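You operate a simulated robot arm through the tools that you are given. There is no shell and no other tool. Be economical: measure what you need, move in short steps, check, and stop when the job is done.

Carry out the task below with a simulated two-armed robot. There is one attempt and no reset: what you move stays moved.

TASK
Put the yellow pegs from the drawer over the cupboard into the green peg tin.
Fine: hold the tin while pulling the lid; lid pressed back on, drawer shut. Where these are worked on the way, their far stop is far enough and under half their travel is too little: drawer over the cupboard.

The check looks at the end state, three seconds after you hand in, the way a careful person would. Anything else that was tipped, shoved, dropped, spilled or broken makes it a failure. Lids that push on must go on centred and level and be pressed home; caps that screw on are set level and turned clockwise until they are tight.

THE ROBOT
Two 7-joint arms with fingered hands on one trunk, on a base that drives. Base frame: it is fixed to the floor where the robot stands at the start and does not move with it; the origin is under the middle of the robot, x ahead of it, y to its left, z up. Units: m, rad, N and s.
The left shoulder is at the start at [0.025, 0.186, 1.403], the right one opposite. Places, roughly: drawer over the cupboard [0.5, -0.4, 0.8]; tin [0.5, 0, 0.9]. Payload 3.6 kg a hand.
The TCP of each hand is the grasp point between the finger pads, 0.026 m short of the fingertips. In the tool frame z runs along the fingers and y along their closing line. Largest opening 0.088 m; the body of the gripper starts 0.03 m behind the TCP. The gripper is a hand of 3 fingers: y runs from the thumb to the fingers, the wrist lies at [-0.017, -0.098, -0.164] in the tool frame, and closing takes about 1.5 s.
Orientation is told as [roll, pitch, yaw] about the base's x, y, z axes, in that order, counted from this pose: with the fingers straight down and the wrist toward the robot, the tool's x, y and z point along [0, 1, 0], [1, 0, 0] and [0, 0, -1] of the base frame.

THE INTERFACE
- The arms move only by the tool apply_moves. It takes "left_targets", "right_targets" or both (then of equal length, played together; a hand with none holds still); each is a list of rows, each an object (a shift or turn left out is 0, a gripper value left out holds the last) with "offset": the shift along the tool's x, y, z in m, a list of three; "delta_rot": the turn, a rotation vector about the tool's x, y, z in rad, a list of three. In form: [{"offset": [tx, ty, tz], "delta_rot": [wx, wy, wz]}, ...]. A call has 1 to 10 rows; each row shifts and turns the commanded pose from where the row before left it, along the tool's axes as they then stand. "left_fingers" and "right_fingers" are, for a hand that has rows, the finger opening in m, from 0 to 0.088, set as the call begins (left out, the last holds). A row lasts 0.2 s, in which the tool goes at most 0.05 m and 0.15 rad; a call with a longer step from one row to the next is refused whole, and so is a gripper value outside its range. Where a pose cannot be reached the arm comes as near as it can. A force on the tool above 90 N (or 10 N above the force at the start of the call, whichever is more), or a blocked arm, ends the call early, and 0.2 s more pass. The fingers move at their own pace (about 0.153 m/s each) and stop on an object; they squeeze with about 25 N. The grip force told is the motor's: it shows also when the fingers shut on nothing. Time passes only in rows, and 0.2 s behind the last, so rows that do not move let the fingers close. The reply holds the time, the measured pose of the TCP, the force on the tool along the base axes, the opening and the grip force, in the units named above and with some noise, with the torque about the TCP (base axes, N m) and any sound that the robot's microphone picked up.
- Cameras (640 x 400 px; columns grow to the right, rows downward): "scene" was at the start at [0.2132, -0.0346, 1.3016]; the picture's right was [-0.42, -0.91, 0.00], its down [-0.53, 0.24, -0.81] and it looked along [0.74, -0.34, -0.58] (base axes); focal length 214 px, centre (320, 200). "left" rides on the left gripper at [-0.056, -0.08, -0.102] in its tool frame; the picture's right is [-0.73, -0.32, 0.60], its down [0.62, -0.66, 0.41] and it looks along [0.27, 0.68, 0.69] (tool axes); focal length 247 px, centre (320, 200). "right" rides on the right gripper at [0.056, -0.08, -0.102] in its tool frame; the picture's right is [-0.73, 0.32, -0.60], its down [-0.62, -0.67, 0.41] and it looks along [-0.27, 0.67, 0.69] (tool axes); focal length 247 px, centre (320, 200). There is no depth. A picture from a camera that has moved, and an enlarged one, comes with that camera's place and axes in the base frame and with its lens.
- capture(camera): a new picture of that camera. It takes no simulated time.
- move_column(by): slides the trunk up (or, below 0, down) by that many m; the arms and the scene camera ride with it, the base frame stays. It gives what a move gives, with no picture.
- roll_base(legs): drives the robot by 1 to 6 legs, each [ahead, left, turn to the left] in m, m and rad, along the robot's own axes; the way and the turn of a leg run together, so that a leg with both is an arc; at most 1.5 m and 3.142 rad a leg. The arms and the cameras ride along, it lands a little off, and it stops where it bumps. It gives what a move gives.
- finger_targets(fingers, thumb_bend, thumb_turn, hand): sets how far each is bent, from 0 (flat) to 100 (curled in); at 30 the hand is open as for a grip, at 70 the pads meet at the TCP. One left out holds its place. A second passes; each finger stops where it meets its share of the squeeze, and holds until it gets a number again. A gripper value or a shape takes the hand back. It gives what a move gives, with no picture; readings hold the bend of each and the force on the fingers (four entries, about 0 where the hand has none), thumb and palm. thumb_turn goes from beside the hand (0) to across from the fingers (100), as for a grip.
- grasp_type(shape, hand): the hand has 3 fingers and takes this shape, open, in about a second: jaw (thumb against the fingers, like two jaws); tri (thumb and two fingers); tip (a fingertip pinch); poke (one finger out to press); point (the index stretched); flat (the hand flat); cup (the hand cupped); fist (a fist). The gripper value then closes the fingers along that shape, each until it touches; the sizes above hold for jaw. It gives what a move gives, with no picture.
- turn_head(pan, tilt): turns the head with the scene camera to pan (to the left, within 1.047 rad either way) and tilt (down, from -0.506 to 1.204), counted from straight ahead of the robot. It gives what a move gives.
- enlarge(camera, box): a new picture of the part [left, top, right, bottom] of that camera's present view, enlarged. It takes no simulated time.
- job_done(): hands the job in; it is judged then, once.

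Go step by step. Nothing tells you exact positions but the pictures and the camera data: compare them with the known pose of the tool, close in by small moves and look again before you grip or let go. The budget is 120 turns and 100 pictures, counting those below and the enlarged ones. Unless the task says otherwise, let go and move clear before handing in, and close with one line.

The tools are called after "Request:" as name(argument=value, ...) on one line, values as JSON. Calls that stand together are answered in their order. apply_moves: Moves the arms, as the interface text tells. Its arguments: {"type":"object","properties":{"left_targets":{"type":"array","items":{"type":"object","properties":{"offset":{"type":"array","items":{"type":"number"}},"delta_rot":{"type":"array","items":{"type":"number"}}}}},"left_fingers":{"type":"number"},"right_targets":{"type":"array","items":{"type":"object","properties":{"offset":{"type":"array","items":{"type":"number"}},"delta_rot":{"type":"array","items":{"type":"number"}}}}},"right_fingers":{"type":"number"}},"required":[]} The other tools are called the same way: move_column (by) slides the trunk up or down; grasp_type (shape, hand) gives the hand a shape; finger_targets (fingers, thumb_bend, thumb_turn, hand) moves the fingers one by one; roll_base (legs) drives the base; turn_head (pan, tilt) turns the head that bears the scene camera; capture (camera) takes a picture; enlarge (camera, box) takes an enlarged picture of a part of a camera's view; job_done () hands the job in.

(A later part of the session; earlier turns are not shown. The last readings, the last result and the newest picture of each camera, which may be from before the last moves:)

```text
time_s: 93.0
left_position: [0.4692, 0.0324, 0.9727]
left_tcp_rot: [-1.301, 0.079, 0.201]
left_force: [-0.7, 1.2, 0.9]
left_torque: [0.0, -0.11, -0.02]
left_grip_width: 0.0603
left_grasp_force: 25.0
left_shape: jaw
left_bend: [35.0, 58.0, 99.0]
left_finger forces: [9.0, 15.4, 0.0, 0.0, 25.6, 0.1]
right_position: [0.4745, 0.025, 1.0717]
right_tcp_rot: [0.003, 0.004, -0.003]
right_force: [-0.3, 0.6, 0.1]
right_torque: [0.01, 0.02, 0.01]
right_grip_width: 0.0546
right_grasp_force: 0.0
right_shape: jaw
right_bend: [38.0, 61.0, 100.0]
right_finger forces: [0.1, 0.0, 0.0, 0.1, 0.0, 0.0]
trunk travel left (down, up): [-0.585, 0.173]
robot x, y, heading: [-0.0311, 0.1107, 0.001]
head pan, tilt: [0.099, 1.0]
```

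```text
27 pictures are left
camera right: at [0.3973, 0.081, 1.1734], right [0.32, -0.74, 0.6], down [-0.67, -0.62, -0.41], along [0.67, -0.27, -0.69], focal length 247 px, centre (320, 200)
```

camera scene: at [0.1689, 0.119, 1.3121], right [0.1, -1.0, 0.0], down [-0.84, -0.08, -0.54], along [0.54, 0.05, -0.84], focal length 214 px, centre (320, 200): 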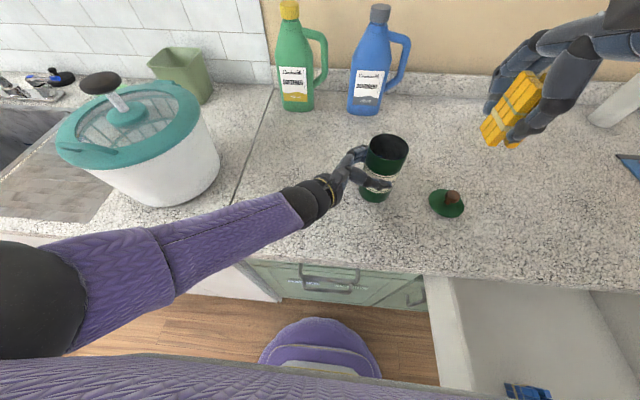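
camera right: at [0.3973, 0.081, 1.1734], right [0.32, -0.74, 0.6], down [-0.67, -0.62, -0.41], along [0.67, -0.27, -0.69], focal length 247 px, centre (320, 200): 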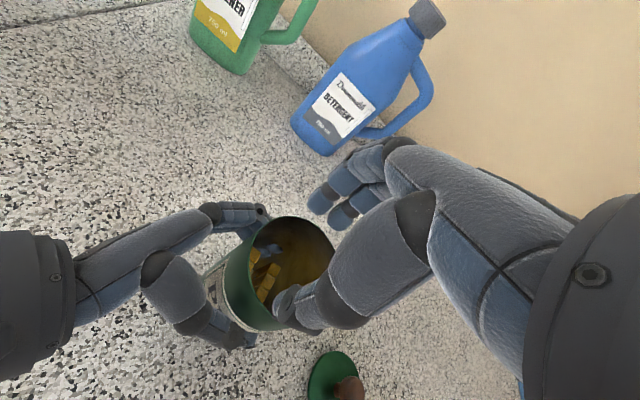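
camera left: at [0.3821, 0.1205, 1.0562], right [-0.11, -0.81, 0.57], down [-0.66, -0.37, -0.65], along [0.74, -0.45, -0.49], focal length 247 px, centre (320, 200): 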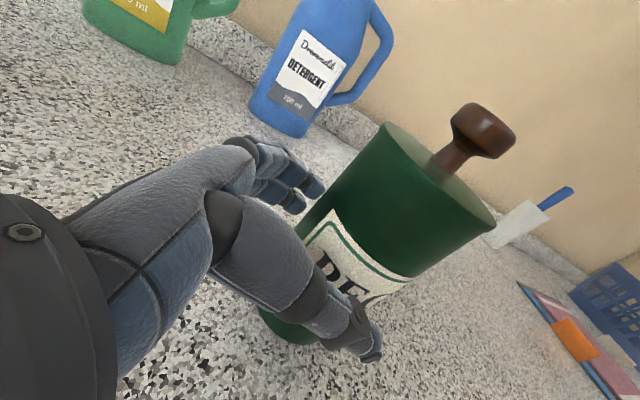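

The bundle has dropped inside the tin. I'll lift the right hand clear and check that it sits below the rim.

Request:
apply_moves(right_targets=[{"offset": [0, 0, -0.03]}, {"offset": [0, 0, -0.04]}, {"offset": [-0.04, 0, -0.02]}, {"offset": [-0.04, -0.005, 0]}, {"offset": [-0.04, -0.005, 0]}, {"offset": [-0.033, -0.005, 0]}, {}], right_fingers=0.088)

Request:
enlarge(camera="scene", box=[330, 110, 490, 235])

Request:
capture(camera="right")

```text
time_s: 94.6
left_position: [0.4697, 0.0323, 0.9738]
left_tcp_rot: [-1.3, 0.082, 0.2]
left_force: [-0.4, 0.1, 2.2]
left_torque: [-0.01, -0.12, -0.02]
left_grip_width: 0.06
left_grasp_force: 24.9
left_shape: jaw
left_bend: [35.0, 58.0, 99.0]
left_finger forces: [8.8, 15.3, 0.0, 0.0, 25.5, 0.0]
right_position: [0.459, -0.1311, 1.1611]
right_tcp_rot: [0.002, 0.003, -0.003]
right_force: [0.6, 0.0, -0.5]
right_torque: [-0.04, 0.01, 0.0]
right_grip_width: 0.0877
right_grasp_force: 0.1
right_shape: jaw
right_bend: [30.0, 30.0, 98.0]
right_finger forces: [0.0, 0.1, 0.1, 0.0, 0.0, 0.0]
trunk travel left (down, up): [-0.585, 0.173]
robot x, y, heading: [-0.0339, 0.1126, 0.0]
head pan, tilt: [0.099, 1.0]
```

```text
3.20 times, centred on (410, 172) of scene
camera zoom: at [0.169, 0.1194, 1.3121], right [0.1, -1.0, 0.0], down [-0.84, -0.08, -0.54], along [0.54, 0.05, -0.84], focal length 686 px, centre (32, 288)
```

zoom: 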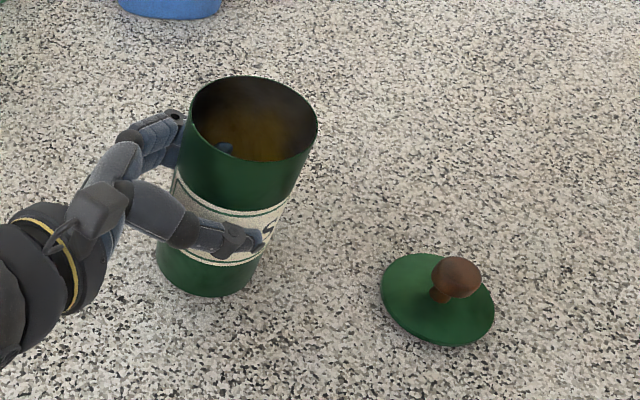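

```text
25 pictures are left
camera right: at [0.3822, -0.0742, 1.2632], right [0.32, -0.74, 0.6], down [-0.67, -0.62, -0.41], along [0.67, -0.27, -0.69], focal length 247 px, centre (320, 200)
```

right: 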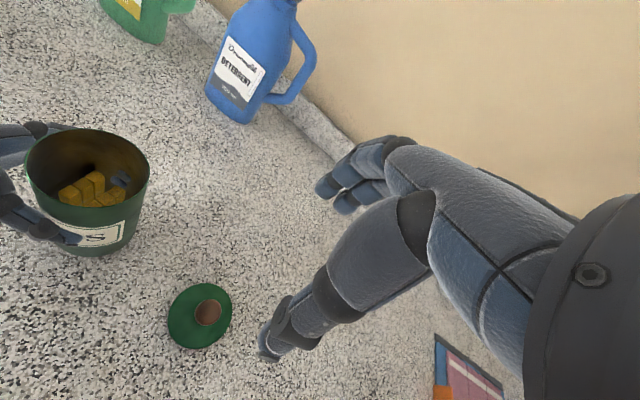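

The pegs are well below the rim, and the lid lies flat with its knob at about (0.442, -0.132). I'll go back for the lid, hand open over the knob.

Request:
apply_moves(right_targets=[{"offset": [-0.002, -0.017, 0.03]}, {"offset": [0, 0, 0.04]}, {"offset": [0, 0, 0.04]}, {"offset": [0, 0, 0.04]}, {"offset": [0, 0, 0.03]}, {}])

Request:
capture(camera="right")

Request:
enlarge(camera="scene", box=[400, 110, 528, 210])

```text
time_s: 96.0
left_position: [0.4698, 0.0328, 0.9721]
left_tcp_rot: [-1.299, 0.081, 0.199]
left_force: [0.3, -0.3, 1.6]
left_torque: [0.0, -0.12, -0.01]
left_grip_width: 0.0603
left_grasp_force: 24.6
left_shape: jaw
left_bend: [35.0, 58.0, 99.0]
left_finger forces: [8.8, 15.4, 0.0, 0.0, 25.6, 0.0]
right_position: [0.4392, -0.1305, 0.9803]
right_tcp_rot: [0.001, 0.002, -0.003]
right_force: [0.7, -0.1, 0.0]
right_torque: [0.0, -0.01, -0.01]
right_grip_width: 0.0879
right_grasp_force: 0.1
right_shape: jaw
right_bend: [30.0, 30.0, 98.0]
right_finger forces: [0.0, 0.1, 0.1, 0.0, 0.0, 0.0]
trunk travel left (down, up): [-0.585, 0.173]
robot x, y, heading: [-0.029, 0.1111, 0.002]
head pan, tilt: [0.099, 1.0]
```

```text
24 pictures are left
camera right: at [0.3616, -0.0746, 1.0823], right [0.32, -0.74, 0.6], down [-0.67, -0.62, -0.41], along [0.67, -0.27, -0.69], focal length 247 px, centre (320, 200)
```

right: 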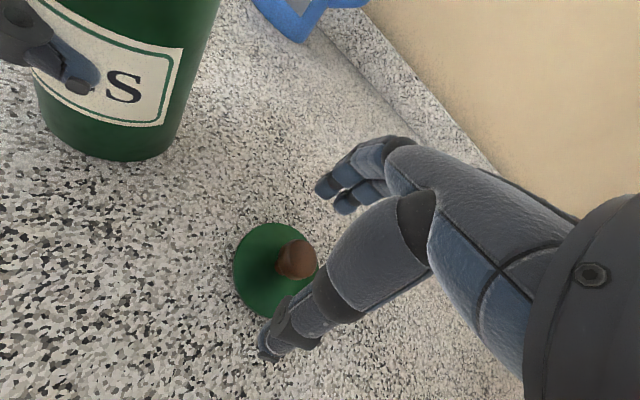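

```text
4.00 times, centred on (464, 160) of scene
camera zoom: at [0.1689, 0.119, 1.3122], right [0.1, -1.0, 0.0], down [-0.84, -0.08, -0.54], along [0.54, 0.05, -0.84], focal length 858 px, centre (-256, 360)
```

zoom: 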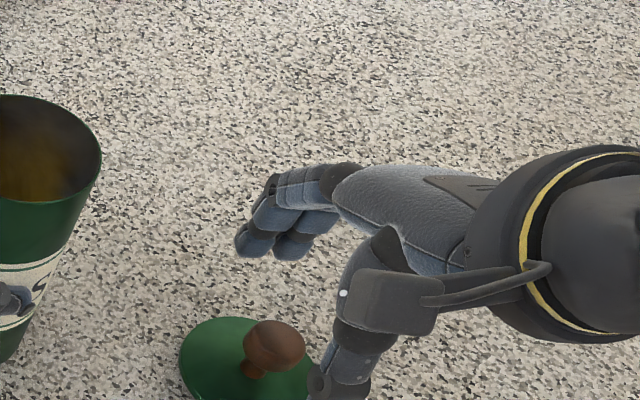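

Aligned over the knob. Lowering the last 3 cm and closing.

Request:
apply_moves(right_targets=[{"offset": [0, 0, 0.015]}, {"offset": [0, 0, 0.015]}, {}])

Request:
apply_moves(right_fingers=0.01, right_targets=[{}, {}, {}, {}, {}, {}, {}])

Request:
apply_moves(right_targets=[{"offset": [0, 0, -0.01]}, {"offset": [0, 0, -0.03]}, {"offset": [0, 0, -0.04]}, {"offset": [0, 0, -0.04]}, {"offset": [0, 0, -0.04]}, {"offset": [0, 0, -0.02]}, {}])

Request:
enlarge(camera="scene", box=[360, 20, 568, 150])

Request:
capture(camera="right")

```text
time_s: 96.8
left_position: [0.4686, 0.032, 0.9726]
left_tcp_rot: [-1.3, 0.08, 0.199]
left_force: [0.1, 0.7, 1.5]
left_torque: [0.01, -0.1, 0.03]
left_grip_width: 0.0603
left_grasp_force: 25.0
left_shape: jaw
left_bend: [35.0, 58.0, 99.0]
left_finger forces: [8.8, 15.5, 0.0, 0.1, 25.6, 0.0]
right_position: [0.4415, -0.1294, 0.9514]
right_tcp_rot: [0.003, 0.003, -0.003]
right_force: [-0.3, 0.3, 0.0]
right_torque: [0.01, 0.01, 0.0]
right_grip_width: 0.0876
right_grasp_force: 0.0
right_shape: jaw
right_bend: [30.0, 30.0, 98.0]
right_finger forces: [0.1, 0.0, 0.0, 0.0, 0.0, 0.1]
trunk travel left (down, up): [-0.585, 0.173]
robot x, y, heading: [-0.0319, 0.1118, -0.006]
head pan, tilt: [0.099, 1.0]
```

```text
time_s: 98.4
left_position: [0.47, 0.0321, 0.9716]
left_tcp_rot: [-1.3, 0.081, 0.2]
left_force: [-0.1, 0.4, 1.9]
left_torque: [0.0, -0.12, 0.0]
left_grip_width: 0.0603
left_grasp_force: 24.7
left_shape: jaw
left_bend: [35.0, 58.0, 99.0]
left_finger forces: [8.8, 15.5, 0.0, 0.0, 25.7, 0.1]
right_position: [0.4422, -0.1301, 0.9512]
right_tcp_rot: [0.002, 0.003, -0.003]
right_force: [0.5, 0.9, -0.8]
right_torque: [-0.01, 0.01, 0.02]
right_grip_width: 0.0143
right_grasp_force: 25.2
right_shape: jaw
right_bend: [66.0, 74.0, 95.0]
right_finger forces: [1.5, 24.1, 0.0, 0.0, 24.7, 0.0]
trunk travel left (down, up): [-0.585, 0.173]
robot x, y, heading: [-0.0293, 0.1087, 0.0]
head pan, tilt: [0.099, 1.0]
```

```text
time_s: 100.0
left_position: [0.4694, 0.0321, 0.9725]
left_tcp_rot: [-1.3, 0.079, 0.199]
left_force: [0.6, 0.9, 1.2]
left_torque: [0.01, -0.1, -0.01]
left_grip_width: 0.0602
left_grasp_force: 25.0
left_shape: jaw
left_bend: [35.0, 58.0, 99.0]
left_finger forces: [8.7, 15.5, 0.0, 0.0, 25.7, 0.0]
right_position: [0.4409, -0.1306, 1.1315]
right_tcp_rot: [0.002, 0.003, -0.004]
right_force: [-1.0, -0.1, 1.0]
right_torque: [0.02, -0.01, -0.01]
right_grip_width: 0.014
right_grasp_force: 25.1
right_shape: jaw
right_bend: [66.0, 75.0, 94.0]
right_finger forces: [1.7, 23.8, 0.0, 0.0, 24.6, 0.0]
trunk travel left (down, up): [-0.585, 0.173]
robot x, y, heading: [-0.034, 0.1133, -0.001]
head pan, tilt: [0.099, 1.0]
```

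```text
3.08 times, centred on (464, 85) of scene
camera zoom: at [0.1689, 0.1189, 1.3121], right [0.1, -1.0, 0.0], down [-0.84, -0.08, -0.54], along [0.54, 0.05, -0.84], focal length 660 px, centre (-123, 554)
```

zoom: 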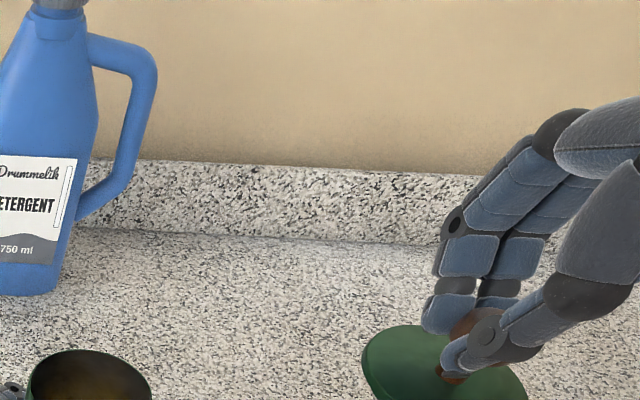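

```text
21 pictures are left
camera right: at [0.3622, -0.0733, 1.2329], right [0.32, -0.74, 0.6], down [-0.67, -0.62, -0.41], along [0.67, -0.27, -0.69], focal length 247 px, centre (320, 200)
```

right: 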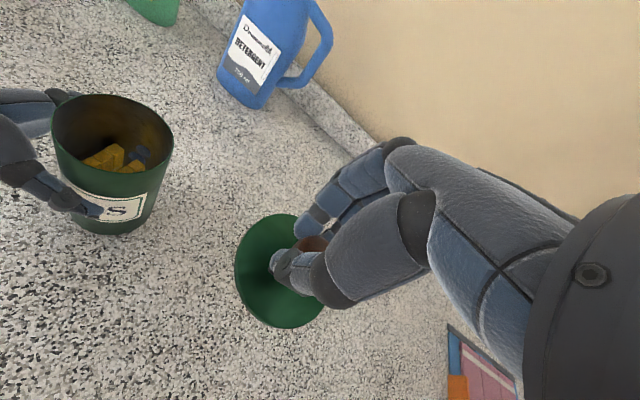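

The lid hangs in the same pose in the hand as when I first gripped it on the tin. I'll carry it back to the original grip spot (0.467, 0.026) above the tin.

Request:
apply_moves(right_targets=[{"offset": [0.035, 0.006, 0]}, {"offset": [0.035, 0.006, 0]}, {"offset": [0.035, 0.006, 0]}, {"offset": [0.035, 0.006, 0]}, {"offset": [0.0165, 0.0025, 0]}, {"offset": [0, 0, 0.015]}, {}])

Request:
enlarge(camera="scene", box=[310, 80, 470, 205])

Request:
capture(camera="right")

```text
time_s: 101.6
left_position: [0.4688, 0.0318, 0.9734]
left_tcp_rot: [-1.3, 0.079, 0.201]
left_force: [0.4, 0.3, 2.1]
left_torque: [0.02, -0.09, -0.03]
left_grip_width: 0.0601
left_grasp_force: 25.0
left_shape: jaw
left_bend: [35.0, 58.0, 99.0]
left_finger forces: [8.8, 15.4, 0.1, 0.0, 25.4, 0.1]
right_position: [0.4681, 0.027, 1.1162]
right_tcp_rot: [0.002, 0.003, -0.005]
right_force: [-1.6, 0.7, 0.0]
right_torque: [0.01, 0.0, 0.02]
right_grip_width: 0.0138
right_grasp_force: 24.8
right_shape: jaw
right_bend: [66.0, 75.0, 94.0]
right_finger forces: [1.9, 23.8, 0.0, 0.0, 24.6, 0.0]
trunk travel left (down, up): [-0.585, 0.173]
robot x, y, heading: [-0.027, 0.1115, -0.004]
head pan, tilt: [0.099, 1.0]
```

```text
3.20 times, centred on (390, 142) of scene
camera zoom: at [0.1689, 0.1191, 1.3121], right [0.1, -1.0, 0.0], down [-0.84, -0.08, -0.54], along [0.54, 0.05, -0.84], focal length 686 px, centre (96, 384)
```

zoom: 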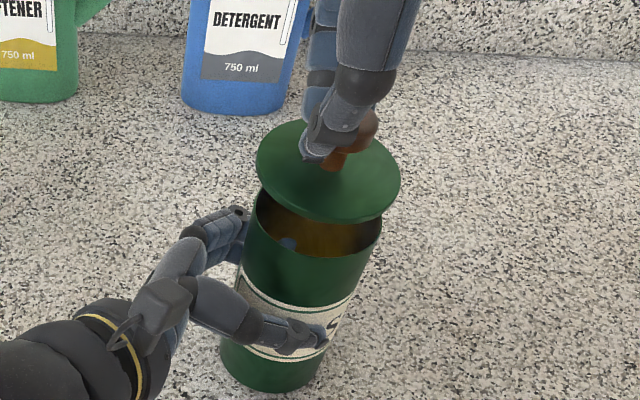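

```text
19 pictures are left
camera right: at [0.39, 0.083, 1.2174], right [0.32, -0.74, 0.6], down [-0.67, -0.62, -0.41], along [0.67, -0.27, -0.69], focal length 247 px, centre (320, 200)
```

right: 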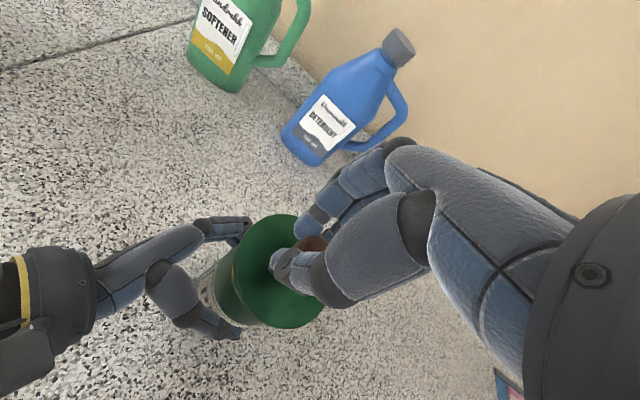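

The lid hangs nearly level, and comparing with the lift-off picture it needs about 3 mm forward and 2 mm right. I'll correct that and lower slowly.

Request:
apply_moves(right_targets=[{"offset": [-0.002, 0.003, 0.008]}, {"offset": [0, 0, 0.006]}, {}])

Request:
apply_moves(right_targets=[{"offset": [0, 0, 0.004]}, {"offset": [0, 0, 0.003]}, {}])

Request:
enlarge(camera="scene", box=[340, 100, 436, 175])

```text
time_s: 102.4
left_position: [0.4693, 0.0325, 0.971]
left_tcp_rot: [-1.3, 0.079, 0.198]
left_force: [0.4, -0.3, 2.1]
left_torque: [0.0, -0.12, 0.02]
left_grip_width: 0.06
left_grasp_force: 24.6
left_shape: jaw
left_bend: [35.0, 58.0, 99.0]
left_finger forces: [8.9, 15.4, 0.0, 0.0, 25.5, 0.0]
right_position: [0.4714, 0.0232, 1.1011]
right_tcp_rot: [0.001, 0.004, -0.004]
right_force: [0.5, -0.4, 0.2]
right_torque: [0.0, -0.02, 0.0]
right_grip_width: 0.0137
right_grasp_force: 25.0
right_shape: jaw
right_bend: [66.0, 75.0, 94.0]
right_finger forces: [1.8, 23.8, 0.0, 0.0, 24.7, 0.1]
trunk travel left (down, up): [-0.585, 0.173]
robot x, y, heading: [-0.0295, 0.1119, -0.001]
head pan, tilt: [0.099, 1.0]
```

```text
time_s: 103.2
left_position: [0.4679, 0.0324, 0.9723]
left_tcp_rot: [-1.3, 0.08, 0.199]
left_force: [0.5, 0.0, 2.8]
left_torque: [-0.01, -0.11, 0.01]
left_grip_width: 0.0603
left_grasp_force: 24.7
left_shape: jaw
left_bend: [35.0, 58.0, 99.0]
left_finger forces: [8.8, 15.5, 0.0, 0.1, 25.5, 0.0]
right_position: [0.4707, 0.0239, 1.0947]
right_tcp_rot: [0.003, 0.003, -0.004]
right_force: [-0.4, 0.3, 0.5]
right_torque: [0.0, 0.0, 0.01]
right_grip_width: 0.0138
right_grasp_force: 25.2
right_shape: jaw
right_bend: [66.0, 75.0, 94.0]
right_finger forces: [1.7, 23.7, 0.0, 0.0, 24.5, 0.0]
trunk travel left (down, up): [-0.585, 0.173]
robot x, y, heading: [-0.0318, 0.1092, -0.006]
head pan, tilt: [0.099, 1.0]
```

```text
5.33 times, centred on (388, 138) of scene
camera zoom: at [0.1689, 0.119, 1.3121], right [0.1, -1.0, 0.0], down [-0.84, -0.08, -0.54], along [0.54, 0.05, -0.84], focal length 1144 px, centre (-43, 533)
```

zoom: 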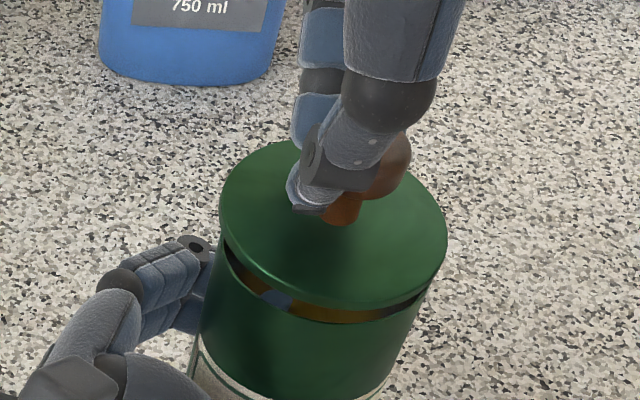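

The lid looks centred over the rim with a small gap. Continuing down gently.

Request:
apply_moves(right_targets=[{"offset": [0, 0, 0.003]}, {"offset": [0, 0, 0.002]}, {}])

Request:
apply_moves(right_targets=[{"offset": [0, 0, 0.002]}, {"offset": [0, 0, 0.002]}, {}])

Request:
enlarge(camera="scene", box=[340, 100, 436, 175])

```text
time_s: 104.0
left_position: [0.4678, 0.0315, 0.9719]
left_tcp_rot: [-1.3, 0.08, 0.199]
left_force: [0.2, 0.2, 1.7]
left_torque: [-0.04, -0.11, -0.01]
left_grip_width: 0.0605
left_grasp_force: 25.4
left_shape: jaw
left_bend: [35.0, 58.0, 99.0]
left_finger forces: [8.8, 15.5, 0.0, 0.0, 25.6, 0.0]
right_position: [0.471, 0.0238, 1.0891]
right_tcp_rot: [0.003, 0.004, -0.005]
right_force: [0.4, 0.7, -0.1]
right_torque: [0.01, -0.03, 0.02]
right_grip_width: 0.0138
right_grasp_force: 24.8
right_shape: jaw
right_bend: [66.0, 75.0, 94.0]
right_finger forces: [1.7, 23.8, 0.0, 0.0, 24.5, 0.1]
trunk travel left (down, up): [-0.585, 0.173]
robot x, y, heading: [-0.035, 0.1085, 0.0]
head pan, tilt: [0.099, 1.0]
```

```text
time_s: 104.8
left_position: [0.4689, 0.0318, 0.9714]
left_tcp_rot: [-1.299, 0.08, 0.199]
left_force: [-1.1, -0.6, 2.1]
left_torque: [0.04, -0.16, -0.01]
left_grip_width: 0.0602
left_grasp_force: 24.7
left_shape: jaw
left_bend: [35.0, 58.0, 99.0]
left_finger forces: [8.1, 15.9, 0.0, 0.0, 26.2, 0.0]
right_position: [0.4711, 0.0242, 1.0868]
right_tcp_rot: [0.001, 0.004, -0.003]
right_force: [-0.8, 1.6, 0.4]
right_torque: [-0.03, -0.02, 0.0]
right_grip_width: 0.0141
right_grasp_force: 25.0
right_shape: jaw
right_bend: [66.0, 75.0, 94.0]
right_finger forces: [1.9, 24.1, 0.0, 0.0, 24.8, 0.1]
trunk travel left (down, up): [-0.585, 0.173]
robot x, y, heading: [-0.0356, 0.1098, 0.004]
head pan, tilt: [0.099, 1.0]
```

```text
5.33 times, centred on (388, 138) of scene
camera zoom: at [0.1688, 0.119, 1.3122], right [0.1, -1.0, 0.0], down [-0.84, -0.08, -0.54], along [0.54, 0.05, -0.84], focal length 1144 px, centre (-43, 533)
```

zoom: 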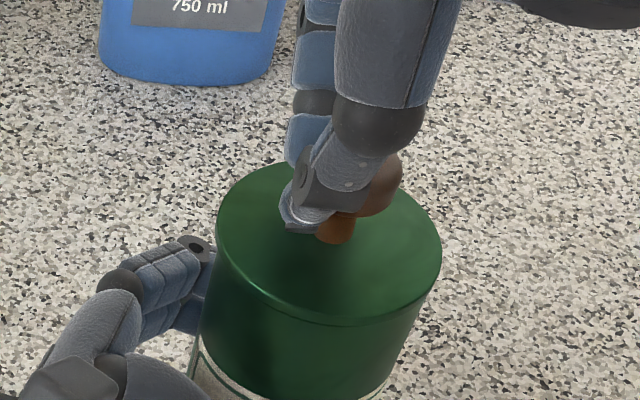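

The lid meets the rim squarely. Pressing on in 2 mm steps.

Request:
apply_moves(right_targets=[{"offset": [0, 0, 0.002]}, {"offset": [0, 0, 0.002]}, {}])

Request:
apply_moves(right_targets=[{"offset": [0, 0, 0.002]}, {"offset": [0, 0, 0.002]}, {}])

Request:
enlarge(camera="scene", box=[340, 100, 436, 175])

```text
time_s: 105.6
left_position: [0.4688, 0.0334, 0.974]
left_tcp_rot: [-1.3, 0.08, 0.199]
left_force: [-2.0, -1.5, -0.7]
left_torque: [0.03, -0.16, -0.05]
left_grip_width: 0.0603
left_grasp_force: 24.7
left_shape: jaw
left_bend: [35.0, 58.0, 100.0]
left_finger forces: [6.4, 17.9, 0.1, 0.0, 27.4, 0.0]
right_position: [0.4722, 0.0227, 1.0834]
right_tcp_rot: [0.002, 0.0, -0.004]
right_force: [-0.1, 1.0, 9.6]
right_torque: [0.13, 0.14, 0.04]
right_grip_width: 0.0146
right_grasp_force: 25.2
right_shape: jaw
right_bend: [66.0, 76.0, 94.0]
right_finger forces: [3.4, 24.6, 0.0, 0.1, 26.4, 0.0]
trunk travel left (down, up): [-0.585, 0.173]
robot x, y, heading: [-0.0337, 0.1098, -0.002]
head pan, tilt: [0.099, 1.0]
```

```text
time_s: 106.4
left_position: [0.468, 0.0317, 0.9724]
left_tcp_rot: [-1.3, 0.081, 0.198]
left_force: [-0.5, -2.6, -1.8]
left_torque: [0.05, -0.14, -0.02]
left_grip_width: 0.0603
left_grasp_force: 25.0
left_shape: jaw
left_bend: [35.0, 58.0, 100.0]
left_finger forces: [6.3, 18.1, 0.1, 0.1, 26.9, 0.0]
right_position: [0.4724, 0.019, 1.0813]
right_tcp_rot: [-0.004, -0.004, -0.006]
right_force: [1.3, 1.3, 22.4]
right_torque: [0.2, 0.2, 0.04]
right_grip_width: 0.0151
right_grasp_force: 25.1
right_shape: jaw
right_bend: [66.0, 78.0, 93.0]
right_finger forces: [6.4, 25.6, 0.0, 0.0, 28.8, 0.1]
trunk travel left (down, up): [-0.585, 0.173]
robot x, y, heading: [-0.0324, 0.1091, -0.001]
head pan, tilt: [0.099, 1.0]
```

```text
5.33 times, centred on (388, 138) of scene
camera zoom: at [0.1677, 0.1191, 1.3125], right [0.1, -1.0, 0.0], down [-0.84, -0.08, -0.54], along [0.54, 0.05, -0.84], focal length 1144 px, centre (-43, 533)
```

zoom: 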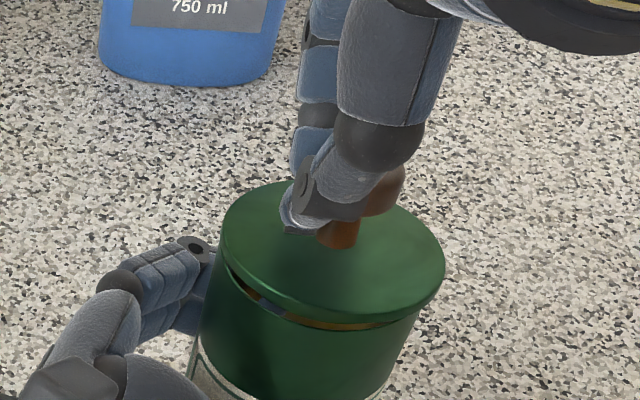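

The front edge has lifted under off-centre pressure. I'll ease back up slightly, release the knob so the lid can settle, and look.

Request:
apply_moves(right_targets=[{"offset": [0.003, 0, -0.003]}, {"offset": [0, 0, -0.002]}, {}])

Request:
apply_moves(right_fingers=0.06, right_targets=[{}, {}, {}, {}, {}])

Request:
enlarge(camera="scene", box=[340, 100, 436, 175])

```text
time_s: 107.2
left_position: [0.4682, 0.031, 0.9726]
left_tcp_rot: [-1.302, 0.078, 0.197]
left_force: [-2.8, -7.5, -1.4]
left_torque: [0.01, -0.24, -0.1]
left_grip_width: 0.0599
left_grasp_force: 24.8
left_shape: jaw
left_bend: [36.0, 58.0, 100.0]
left_finger forces: [5.0, 17.5, 0.1, 0.0, 28.0, 0.1]
right_position: [0.4733, 0.0168, 1.0815]
right_tcp_rot: [-0.015, 0.001, -0.009]
right_force: [2.2, 8.6, 16.6]
right_torque: [0.28, 0.2, 0.0]
right_grip_width: 0.0149
right_grasp_force: 25.4
right_shape: jaw
right_bend: [66.0, 78.0, 93.0]
right_finger forces: [8.9, 21.7, 0.0, 0.0, 28.8, 0.0]
trunk travel left (down, up): [-0.585, 0.173]
robot x, y, heading: [-0.0312, 0.1087, 0.0]
head pan, tilt: [0.099, 1.0]
```

```text
time_s: 108.4
left_position: [0.4693, 0.0329, 0.9714]
left_tcp_rot: [-1.302, 0.08, 0.201]
left_force: [0.0, 1.1, 0.5]
left_torque: [0.02, -0.18, 0.08]
left_grip_width: 0.0603
left_grasp_force: 25.1
left_shape: jaw
left_bend: [35.0, 58.0, 99.0]
left_finger forces: [8.3, 17.0, 0.0, 0.0, 24.9, 0.0]
right_position: [0.474, 0.0174, 1.0817]
right_tcp_rot: [-0.018, 0.0, -0.01]
right_force: [-0.7, 0.3, -0.3]
right_torque: [0.03, 0.01, 0.04]
right_grip_width: 0.0595
right_grasp_force: 0.1
right_shape: jaw
right_bend: [36.0, 57.0, 100.0]
right_finger forces: [0.0, 0.0, 0.0, 0.1, 0.1, 0.0]
trunk travel left (down, up): [-0.585, 0.173]
robot x, y, heading: [-0.0344, 0.1125, 0.001]
head pan, tilt: [0.099, 1.0]
```

```text
5.33 times, centred on (388, 138) of scene
camera zoom: at [0.169, 0.1191, 1.3121], right [0.1, -1.0, 0.0], down [-0.84, -0.08, -0.54], along [0.54, 0.05, -0.84], focal length 1144 px, centre (-43, 533)
```

zoom: 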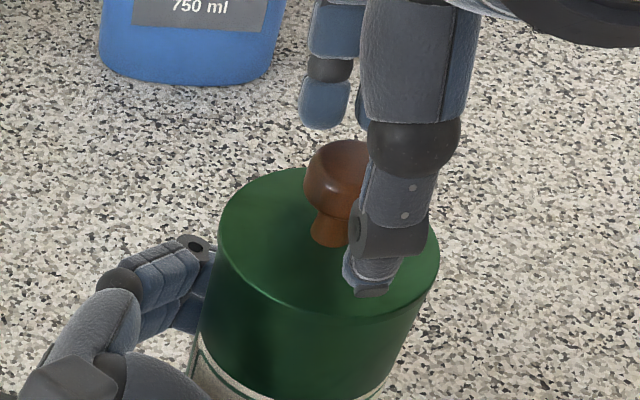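

Released, the lid has dropped level onto the tin. I'll lift the hand clear and check before pressing it home.

Request:
apply_moves(right_fingers=0.088, right_targets=[{"offset": [0, -0.003, -0.005]}, {"offset": [0, 0, -0.025]}, {"offset": [0, 0, -0.03]}, {"offset": [0.006, -0.003, -0.02]}, {}])

Request:
enlarge(camera="scene", box=[340, 100, 436, 175])

```text
time_s: 109.8
left_position: [0.4689, 0.0333, 0.9723]
left_tcp_rot: [-1.3, 0.08, 0.198]
left_force: [0.5, 0.6, 0.6]
left_torque: [0.0, -0.08, 0.07]
left_grip_width: 0.0606
left_grasp_force: 24.7
left_shape: jaw
left_bend: [35.0, 58.0, 99.0]
left_finger forces: [8.3, 16.1, 0.1, 0.0, 25.2, 0.0]
right_position: [0.4697, 0.0029, 1.1543]
right_tcp_rot: [-0.058, 0.0, -0.026]
right_force: [-0.1, -0.4, 0.6]
right_torque: [0.03, 0.03, 0.01]
right_grip_width: 0.0878
right_grasp_force: 0.1
right_shape: jaw
right_bend: [30.0, 30.0, 98.0]
right_finger forces: [0.1, 0.0, 0.1, 0.0, 0.1, 0.0]
trunk travel left (down, up): [-0.585, 0.173]
robot x, y, heading: [-0.0352, 0.1092, -0.006]
head pan, tilt: [0.099, 1.0]
stopped in row 5 (right hand): the arm was blocked; the commanded pose is now the measured one
```

```text
5.33 times, centred on (388, 138) of scene
camera zoom: at [0.169, 0.1189, 1.3121], right [0.1, -1.0, 0.0], down [-0.84, -0.08, -0.54], along [0.54, 0.05, -0.84], focal length 1144 px, centre (-43, 533)
```

zoom: 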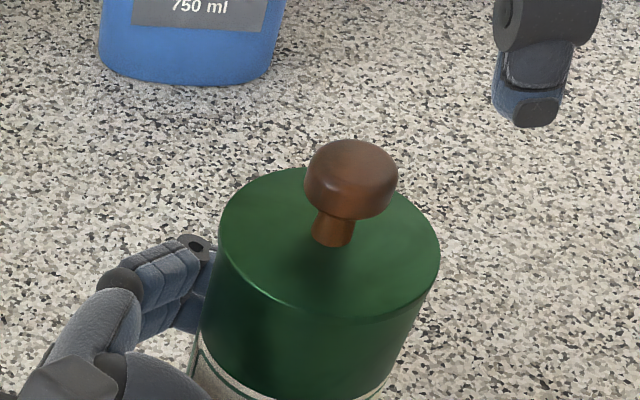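

The lid sits level and centred, though perhaps not yet pressed home. I'll close the right hand, centre it over the knob, and press down.

Request:
apply_moves(right_fingers=0.0, right_targets=[{"offset": [0.011, -0.003, 0], "delta_rot": [0, 0.05, -0.026]}, {"offset": [0.011, -0.002, 0]}, {}, {}, {}, {}, {}, {}])

Request:
capture(camera="right")

```text
time_s: 111.6
left_position: [0.468, 0.0325, 0.9725]
left_tcp_rot: [-1.301, 0.08, 0.199]
left_force: [0.1, 0.1, 1.7]
left_torque: [0.02, -0.14, 0.03]
left_grip_width: 0.0604
left_grasp_force: 24.9
left_shape: jaw
left_bend: [35.0, 58.0, 99.0]
left_finger forces: [8.2, 16.5, 0.0, 0.1, 25.0, 0.0]
right_position: [0.4719, 0.0103, 1.1539]
right_tcp_rot: [-0.039, -0.014, -0.014]
right_force: [0.4, 0.2, 0.1]
right_torque: [0.0, 0.0, -0.05]
right_grip_width: 0.0
right_grasp_force: 25.1
right_shape: jaw
right_bend: [70.0, 45.0, 100.0]
right_finger forces: [0.0, 0.0, 0.1, 0.0, 0.0, 0.0]
trunk travel left (down, up): [-0.585, 0.173]
robot x, y, heading: [-0.0325, 0.1109, 0.0]
head pan, tilt: [0.099, 1.0]
```

```text
13 pictures are left
camera right: at [0.3929, 0.072, 1.2526], right [0.3, -0.72, 0.63], down [-0.67, -0.63, -0.4], along [0.68, -0.3, -0.67], focal length 247 px, centre (320, 200)
```

right: 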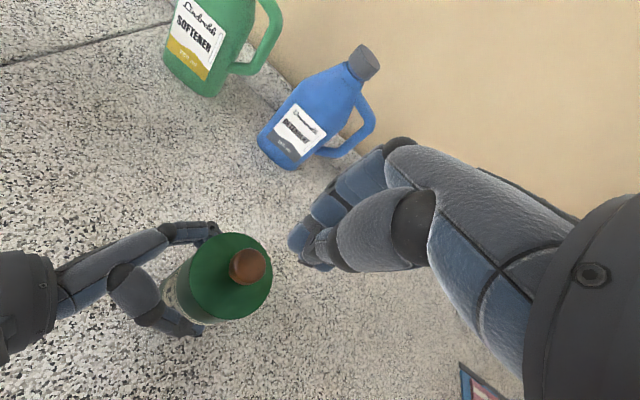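

The right arm resists moving left here; I'll try raising it a bit and re-centring.

Request:
apply_moves(right_targets=[{"offset": [-0.01, -0.01, -0.01]}, {"offset": [0.01, 0, 0], "delta_rot": [0, 0.038, -0.014]}, {"offset": [0.012, 0.002, 0]}, {"offset": [0.004, 0.0, 0.005]}, {}])

```text
time_s: 113.0
left_position: [0.47, 0.0331, 0.9723]
left_tcp_rot: [-1.3, 0.079, 0.198]
left_force: [-0.4, -0.7, 1.7]
left_torque: [-0.01, -0.06, -0.02]
left_grip_width: 0.0603
left_grasp_force: 25.3
left_shape: jaw
left_bend: [35.0, 58.0, 99.0]
left_finger forces: [8.4, 15.9, 0.0, 0.0, 25.3, 0.0]
right_position: [0.4701, 0.0049, 1.1593]
right_tcp_rot: [-0.043, -0.023, -0.021]
right_force: [0.3, 0.5, -1.1]
right_torque: [-0.03, -0.01, -0.01]
right_grip_width: 0.0
right_grasp_force: 24.9
right_shape: jaw
right_bend: [70.0, 45.0, 100.0]
right_finger forces: [0.0, 0.0, 0.0, 0.1, 0.1, 0.1]
trunk travel left (down, up): [-0.585, 0.173]
robot x, y, heading: [-0.0323, 0.1086, 0.001]
head pan, tilt: [0.099, 1.0]
stopped in row 5 (right hand): the arm was blocked; the commanded pose is now the measured one
```

Still jammed; I'll back the right hand off to the right to a free posture and re-approach.

Request:
apply_moves(right_targets=[{"offset": [-0.03, -0.005, 0]}, {"offset": [-0.03, -0.005, 0], "delta_rot": [0, 0.02, -0.01]}, {"offset": [-0.03, -0.005, 0], "delta_rot": [0, 0.02, -0.01]}, {"offset": [-0.03, -0.005, 0]}, {}])

Request:
apply_moves(right_targets=[{"offset": [0.035, 0.004, 0]}, {"offset": [0.035, 0.004, 0]}, {"offset": [0.035, 0.004, 0]}, {"offset": [0.03, 0.004, 0]}, {}])

```text
time_s: 114.2
left_position: [0.4698, 0.0309, 0.9731]
left_tcp_rot: [-1.302, 0.081, 0.198]
left_force: [-0.6, 0.1, 1.5]
left_torque: [-0.01, -0.05, -0.01]
left_grip_width: 0.0603
left_grasp_force: 25.1
left_shape: jaw
left_bend: [35.0, 58.0, 99.0]
left_finger forces: [8.3, 15.8, 0.1, 0.1, 25.2, 0.0]
right_position: [0.4487, -0.1098, 1.1601]
right_tcp_rot: [0.002, -0.022, 0.004]
right_force: [0.5, 0.4, 0.0]
right_torque: [0.03, -0.01, -0.02]
right_grip_width: 0.0001
right_grasp_force: 25.0
right_shape: jaw
right_bend: [70.0, 45.0, 100.0]
right_finger forces: [0.0, 0.0, 0.0, 0.0, 0.1, 0.0]
trunk travel left (down, up): [-0.585, 0.173]
robot x, y, heading: [-0.034, 0.1074, 0.001]
head pan, tilt: [0.099, 1.0]
```

```text
time_s: 115.4
left_position: [0.4701, 0.0319, 0.9717]
left_tcp_rot: [-1.299, 0.082, 0.199]
left_force: [0.0, -0.6, 1.3]
left_torque: [-0.01, -0.1, -0.01]
left_grip_width: 0.0605
left_grasp_force: 25.1
left_shape: jaw
left_bend: [35.0, 58.0, 99.0]
left_finger forces: [8.5, 15.8, 0.1, 0.0, 25.1, 0.0]
right_position: [0.4673, 0.0054, 1.1544]
right_tcp_rot: [-0.043, -0.021, -0.012]
right_force: [0.0, 0.1, -0.4]
right_torque: [0.0, -0.01, 0.01]
right_grip_width: 0.0
right_grasp_force: 24.9
right_shape: jaw
right_bend: [70.0, 45.0, 100.0]
right_finger forces: [0.1, 0.0, 0.1, 0.0, 0.0, 0.1]
trunk travel left (down, up): [-0.585, 0.173]
robot x, y, heading: [-0.0337, 0.1102, 0.003]
head pan, tilt: [0.099, 1.0]
```

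It jams at the same place. I'll tilt the hand so its wrist stays further right while the fingertips reach over the knob.

Request:
apply_moves(right_targets=[{"offset": [-0.03, 0, 0]}, {"delta_rot": [0, 0.1, 0]}, {"delta_rot": [0, 0.1, 0]}, {"delta_rot": [0, 0.1, 0]}, {"offset": [0.025, 0, 0.008]}, {"offset": [0.025, 0, 0.006]}, {}])

Request:
capture(camera="scene")

```text
time_s: 117.2
left_position: [0.4701, 0.0315, 0.9737]
left_tcp_rot: [-1.301, 0.08, 0.198]
left_force: [-0.7, -0.5, 0.4]
left_torque: [0.03, -0.09, -0.01]
left_grip_width: 0.0607
left_grasp_force: 24.9
left_shape: jaw
left_bend: [35.0, 58.0, 99.0]
left_finger forces: [8.5, 15.4, 0.0, 0.0, 25.2, 0.1]
right_position: [0.4757, 0.0059, 1.1569]
right_tcp_rot: [0.219, -0.042, -0.028]
right_force: [0.0, -0.4, -0.6]
right_torque: [-0.02, -0.02, 0.01]
right_grip_width: 0.0
right_grasp_force: 24.7
right_shape: jaw
right_bend: [70.0, 46.0, 100.0]
right_finger forces: [0.1, 0.0, 0.1, 0.0, 0.0, 0.0]
trunk travel left (down, up): [-0.585, 0.173]
robot x, y, heading: [-0.0326, 0.1125, -0.005]
head pan, tilt: [0.099, 1.0]
stopped in row 7 (right hand): the arm was blocked; the commanded pose is now the measured one
```

```text
12 pictures are left
camera scene: at [0.1691, 0.1188, 1.3121], right [0.1, -1.0, 0.0], down [-0.84, -0.08, -0.54], along [0.54, 0.05, -0.84], focal length 214 px, centre (320, 200)
```

scene: 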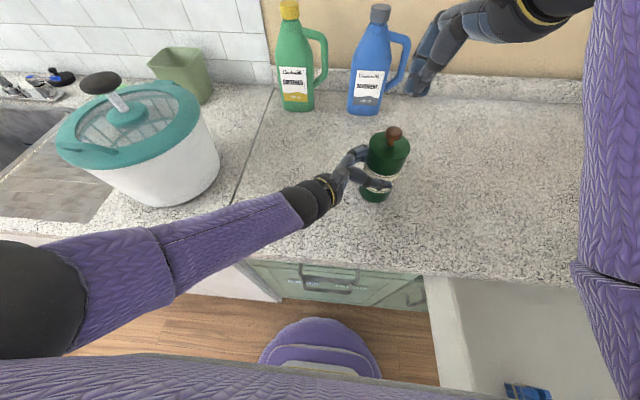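

The right elbow seems to have sunk towards the counter edge. The tin no longer needs holding, so I'll release the left hand and withdraw it along its approach line.

Request:
apply_moves(left_fingers=0.088, left_targets=[{}, {}, {}, {}, {}])

Request:
apply_moves(left_targets=[{"offset": [0, 0.002, -0.01]}, {"offset": [0, 0.0, -0.02]}, {"offset": [0, 0, -0.025]}, {"offset": [0, 0, -0.025]}, {"offset": [0, -0.02, -0.01]}, {"offset": [-0.02, -0.02, 0]}, {"offset": [-0.02, -0.02, 0]}, {}])

Request:
enlarge(camera="scene", box=[260, 60, 500, 260])

```text
time_s: 118.4
left_position: [0.4692, 0.0316, 0.972]
left_tcp_rot: [-1.301, 0.082, 0.198]
left_force: [0.8, 0.2, -0.6]
left_torque: [0.02, -0.01, -0.03]
left_grip_width: 0.0877
left_grasp_force: 0.0
left_shape: jaw
left_bend: [30.0, 30.0, 98.0]
left_finger forces: [0.1, 0.0, 0.0, 0.1, 0.0, 0.0]
right_position: [0.4749, 0.0057, 1.1569]
right_tcp_rot: [0.219, -0.04, -0.028]
right_force: [0.0, 0.7, 0.4]
right_torque: [0.0, 0.03, 0.0]
right_grip_width: 0.0
right_grasp_force: 25.4
right_shape: jaw
right_bend: [70.0, 46.0, 100.0]
right_finger forces: [0.0, 0.0, 0.1, 0.0, 0.1, 0.0]
trunk travel left (down, up): [-0.585, 0.173]
robot x, y, heading: [-0.0343, 0.1093, -0.006]
head pan, tilt: [0.099, 1.0]
```

```text
time_s: 120.2
left_position: [0.4018, 0.0966, 1.0391]
left_tcp_rot: [-1.299, 0.081, 0.199]
left_force: [0.8, 0.4, 0.4]
left_torque: [0.02, 0.03, 0.0]
left_grip_width: 0.0876
left_grasp_force: 0.1
left_shape: jaw
left_bend: [30.0, 30.0, 98.0]
left_finger forces: [0.1, 0.0, 0.0, 0.1, 0.0, 0.1]
right_position: [0.4756, 0.0058, 1.1565]
right_tcp_rot: [0.218, -0.038, -0.029]
right_force: [1.2, -0.4, 1.2]
right_torque: [0.0, 0.01, -0.03]
right_grip_width: 0.0
right_grasp_force: 24.7
right_shape: jaw
right_bend: [70.0, 46.0, 100.0]
right_finger forces: [0.1, 0.0, 0.0, 0.1, 0.0, 0.0]
trunk travel left (down, up): [-0.585, 0.173]
robot x, y, heading: [-0.0328, 0.1111, -0.004]
head pan, tilt: [0.099, 1.0]
```

```text
2.00 times, centred on (380, 160) of scene
camera zoom: at [0.1696, 0.1191, 1.312], right [0.1, -1.0, 0.0], down [-0.84, -0.08, -0.54], along [0.54, 0.05, -0.84], focal length 429 px, centre (200, 280)
```

zoom: 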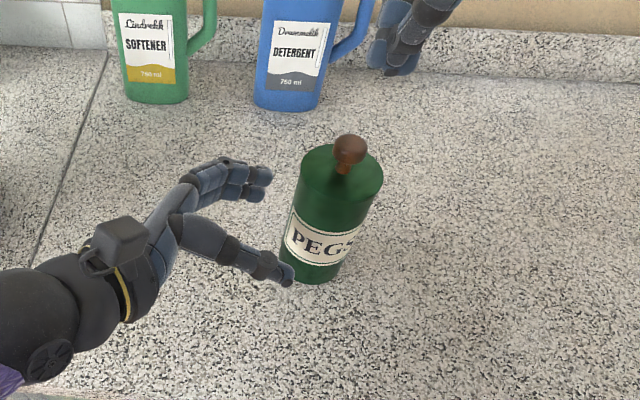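

The tin stands upright with the lid level. I'll clear the left hand further, raise the trunk 0.1 m to free the right elbow, and re-centre the right hand over the knob.

Request:
apply_moves(left_targets=[{"offset": [-0.02, -0.01, -0.03]}, {"offset": [-0.03, -0.01, -0.02]}, {"offset": [-0.03, -0.01, -0.02]}, {}])

Request:
move_column(by=0.1)

Request:
apply_moves(right_targets=[{"offset": [-0.03, 0, 0]}, {"delta_rot": [0, -0.1, 0]}, {"delta_rot": [0, -0.1, 0]}, {"delta_rot": [0.03, 0, 0]}, {"offset": [0.025, 0, 0.01]}, {"offset": [0.025, -0.005, 0.01]}, {}])

```text
time_s: 121.2
left_position: [0.3712, 0.1358, 1.1397]
left_tcp_rot: [-1.301, 0.08, 0.2]
left_force: [0.5, 0.0, 0.1]
left_torque: [0.0, 0.0, 0.02]
left_grip_width: 0.0876
left_grasp_force: 0.1
left_shape: jaw
left_bend: [30.0, 30.0, 98.0]
left_finger forces: [0.1, 0.1, 0.0, 0.1, 0.0, 0.0]
right_position: [0.4744, 0.005, 1.1564]
right_tcp_rot: [0.218, -0.039, -0.029]
right_force: [0.3, 0.6, -0.7]
right_torque: [0.0, -0.01, -0.02]
right_grip_width: 0.0
right_grasp_force: 25.2
right_shape: jaw
right_bend: [70.0, 46.0, 100.0]
right_finger forces: [0.0, 0.0, 0.0, 0.0, 0.1, 0.0]
trunk travel left (down, up): [-0.585, 0.173]
robot x, y, heading: [-0.0312, 0.1102, -0.0]
head pan, tilt: [0.099, 1.0]
```

```text
time_s: 122.5
left_position: [0.3722, 0.1377, 1.2376]
left_tcp_rot: [-1.301, 0.08, 0.199]
left_force: [0.4, -0.8, -0.5]
left_torque: [-0.03, -0.01, -0.03]
left_grip_width: 0.0877
left_grasp_force: 0.0
left_shape: jaw
left_bend: [30.0, 30.0, 98.0]
left_finger forces: [0.1, 0.0, 0.0, 0.1, 0.0, 0.0]
right_position: [0.4748, 0.0094, 1.2588]
right_tcp_rot: [0.226, -0.039, -0.028]
right_force: [0.7, -0.9, 0.1]
right_torque: [0.03, -0.03, -0.04]
right_grip_width: 0.0
right_grasp_force: 25.5
right_shape: jaw
right_bend: [70.0, 46.0, 100.0]
right_finger forces: [0.0, 0.0, 0.1, 0.1, 0.0, 0.0]
trunk travel left (down, up): [-0.685, 0.073]
robot x, y, heading: [-0.0352, 0.1082, -0.002]
head pan, tilt: [0.099, 1.0]
```

```text
time_s: 124.2
left_position: [0.372, 0.1367, 1.2377]
left_tcp_rot: [-1.3, 0.079, 0.199]
left_force: [-0.4, 1.2, -0.4]
left_torque: [-0.02, 0.0, 0.02]
left_grip_width: 0.0878
left_grasp_force: 0.1
left_shape: jaw
left_bend: [30.0, 30.0, 98.0]
left_finger forces: [0.0, 0.0, 0.1, 0.0, 0.0, 0.1]
right_position: [0.4769, 0.0152, 1.2348]
right_tcp_rot: [-0.002, -0.024, -0.037]
right_force: [0.3, 0.5, -0.1]
right_torque: [-0.01, 0.01, -0.01]
right_grip_width: 0.0
right_grasp_force: 24.7
right_shape: jaw
right_bend: [70.0, 46.0, 100.0]
right_finger forces: [0.1, 0.0, 0.0, 0.1, 0.1, 0.0]
trunk travel left (down, up): [-0.685, 0.073]
robot x, y, heading: [-0.0318, 0.1086, -0.006]
head pan, tilt: [0.099, 1.0]
```

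Better, though still a little short in y. I'll open the fingers a touch, so they press either side of the knob's crown, and keep re-centring.

Request:
apply_moves(right_fingers=0.012, right_targets=[{"offset": [0.008, -0.006, 0.02], "delta_rot": [0.02, 0, -0.03]}, {"offset": [0.004, -0.004, 0.02]}, {"offset": [0, -0.002, 0.02]}, {"offset": [0, 0, 0.015]}, {}])

Request:
turn_head(pan=-0.3, tilt=0.9)

Request:
capture(camera="scene")

```text
time_s: 125.5
left_position: [0.373, 0.1367, 1.2381]
left_tcp_rot: [-1.301, 0.081, 0.199]
left_force: [0.3, -0.5, -0.7]
left_torque: [0.02, 0.0, 0.01]
left_grip_width: 0.0878
left_grasp_force: 0.1
left_shape: jaw
left_bend: [30.0, 30.0, 98.0]
left_finger forces: [0.1, 0.1, 0.1, 0.0, 0.0, 0.0]
right_position: [0.4997, 0.0139, 1.1974]
right_tcp_rot: [-0.018, -0.086, -0.023]
right_force: [-1.2, -0.4, -0.8]
right_torque: [0.0, 0.04, -0.02]
right_grip_width: 0.0118
right_grasp_force: 0.1
right_shape: jaw
right_bend: [62.0, 73.0, 100.0]
right_finger forces: [0.0, 0.0, 0.1, 0.0, 0.0, 0.0]
trunk travel left (down, up): [-0.685, 0.073]
robot x, y, heading: [-0.0333, 0.1108, -0.003]
head pan, tilt: [0.099, 1.0]
stopped in row 5 (right hand): the arm was blocked; the commanded pose is now the measured one
```

```text
time_s: 126.4
left_position: [0.3708, 0.1367, 1.2378]
left_tcp_rot: [-1.299, 0.079, 0.2]
left_force: [-0.2, 0.3, -0.5]
left_torque: [0.0, 0.0, -0.04]
left_grip_width: 0.0878
left_grasp_force: 0.0
left_shape: jaw
left_bend: [30.0, 30.0, 98.0]
left_finger forces: [0.0, 0.0, 0.0, 0.0, 0.1, 0.1]
right_position: [0.4988, 0.0146, 1.1977]
right_tcp_rot: [-0.019, -0.089, -0.021]
right_force: [0.4, 0.4, 0.6]
right_torque: [-0.02, 0.01, 0.01]
right_grip_width: 0.0117
right_grasp_force: 0.0
right_shape: jaw
right_bend: [62.0, 73.0, 100.0]
right_finger forces: [0.0, 0.0, 0.1, 0.0, 0.1, 0.0]
trunk travel left (down, up): [-0.685, 0.073]
robot x, y, heading: [-0.0324, 0.105, -0.006]
head pan, tilt: [-0.3, 0.901]
```

```text
10 pictures are left
camera scene: at [0.1704, 0.0899, 1.4201], right [-0.3, -0.95, 0.0], down [-0.75, 0.23, -0.62], along [0.59, -0.18, -0.78], focal length 214 px, centre (320, 200)
```

scene: 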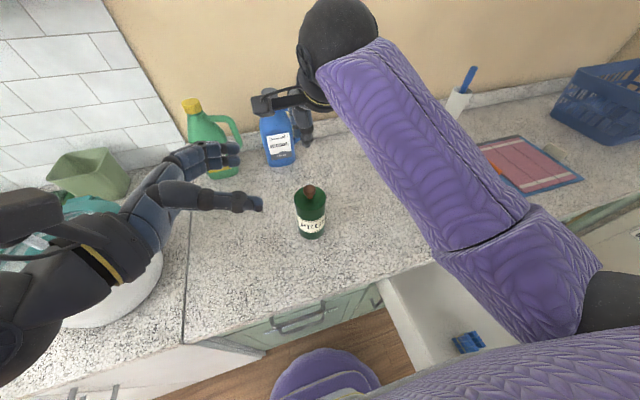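

The right arm is simply stretched to its limit in this direction. I'll pull the right hand back, then turn the base left about 0.22 rad so the tin falls in the right hand's best direction.

Request:
apply_moves(right_targets=[{"offset": [-0.03, -0.03, 0], "delta_rot": [0.04, 0.01, 0]}, {"offset": [-0.03, -0.03, 0], "delta_rot": [0.04, 0.01, 0]}, {"offset": [-0.03, -0.03, 0]}, {}])

Request:
roll_base(legs=[[0, 0, 0.22]])

Request:
move_column(by=-0.08)

```text
time_s: 127.4
left_position: [0.3724, 0.1376, 1.2378]
left_tcp_rot: [-1.302, 0.081, 0.198]
left_force: [0.7, -0.8, 0.1]
left_torque: [0.01, -0.02, 0.0]
left_grip_width: 0.0873
left_grasp_force: 0.1
left_shape: jaw
left_bend: [30.0, 30.0, 98.0]
left_finger forces: [0.0, 0.0, 0.0, 0.0, 0.0, 0.1]
right_position: [0.4067, -0.0685, 1.1934]
right_tcp_rot: [0.007, -0.006, -0.019]
right_force: [-0.3, 0.2, -0.2]
right_torque: [0.01, 0.01, 0.02]
right_grip_width: 0.0116
right_grasp_force: 0.1
right_shape: jaw
right_bend: [62.0, 73.0, 100.0]
right_finger forces: [0.0, 0.1, 0.0, 0.0, 0.0, 0.1]
trunk travel left (down, up): [-0.685, 0.073]
robot x, y, heading: [-0.0309, 0.1109, -0.003]
head pan, tilt: [-0.3, 0.901]
```

```text
time_s: 128.6
left_position: [0.3553, 0.225, 1.2358]
left_tcp_rot: [-1.299, 0.08, 0.422]
left_force: [0.0, -1.1, -0.1]
left_torque: [-0.01, 0.04, -0.02]
left_grip_width: 0.0878
left_grasp_force: 0.0
left_shape: jaw
left_bend: [30.0, 30.0, 98.0]
left_finger forces: [0.0, 0.0, 0.1, 0.0, 0.1, 0.1]
right_position: [0.4362, 0.0324, 1.1949]
right_tcp_rot: [0.005, -0.005, 0.202]
right_force: [0.2, 0.4, 0.4]
right_torque: [0.0, 0.01, 0.0]
right_grip_width: 0.0116
right_grasp_force: 0.0
right_shape: jaw
right_bend: [62.0, 73.0, 100.0]
right_finger forces: [0.0, 0.1, 0.0, 0.0, 0.0, 0.1]
trunk travel left (down, up): [-0.685, 0.073]
robot x, y, heading: [-0.0309, 0.108, 0.223]
head pan, tilt: [-0.3, 0.901]
```

```text
time_s: 129.8
left_position: [0.3558, 0.2256, 1.1582]
left_tcp_rot: [-1.301, 0.08, 0.423]
left_force: [-0.4, -0.5, -0.2]
left_torque: [0.02, 0.02, 0.01]
left_grip_width: 0.0876
left_grasp_force: 0.1
left_shape: jaw
left_bend: [30.0, 30.0, 98.0]
left_finger forces: [0.1, 0.0, 0.1, 0.1, 0.0, 0.1]
right_position: [0.4348, 0.0329, 1.1139]
right_tcp_rot: [0.006, -0.01, 0.203]
right_force: [-0.5, -0.1, 0.4]
right_torque: [0.03, 0.02, 0.02]
right_grip_width: 0.0116
right_grasp_force: 0.1
right_shape: jaw
right_bend: [62.0, 73.0, 100.0]
right_finger forces: [0.1, 0.0, 0.1, 0.1, 0.0, 0.0]
trunk travel left (down, up): [-0.605, 0.153]
robot x, y, heading: [-0.0347, 0.1128, 0.218]
head pan, tilt: [-0.3, 0.901]
```

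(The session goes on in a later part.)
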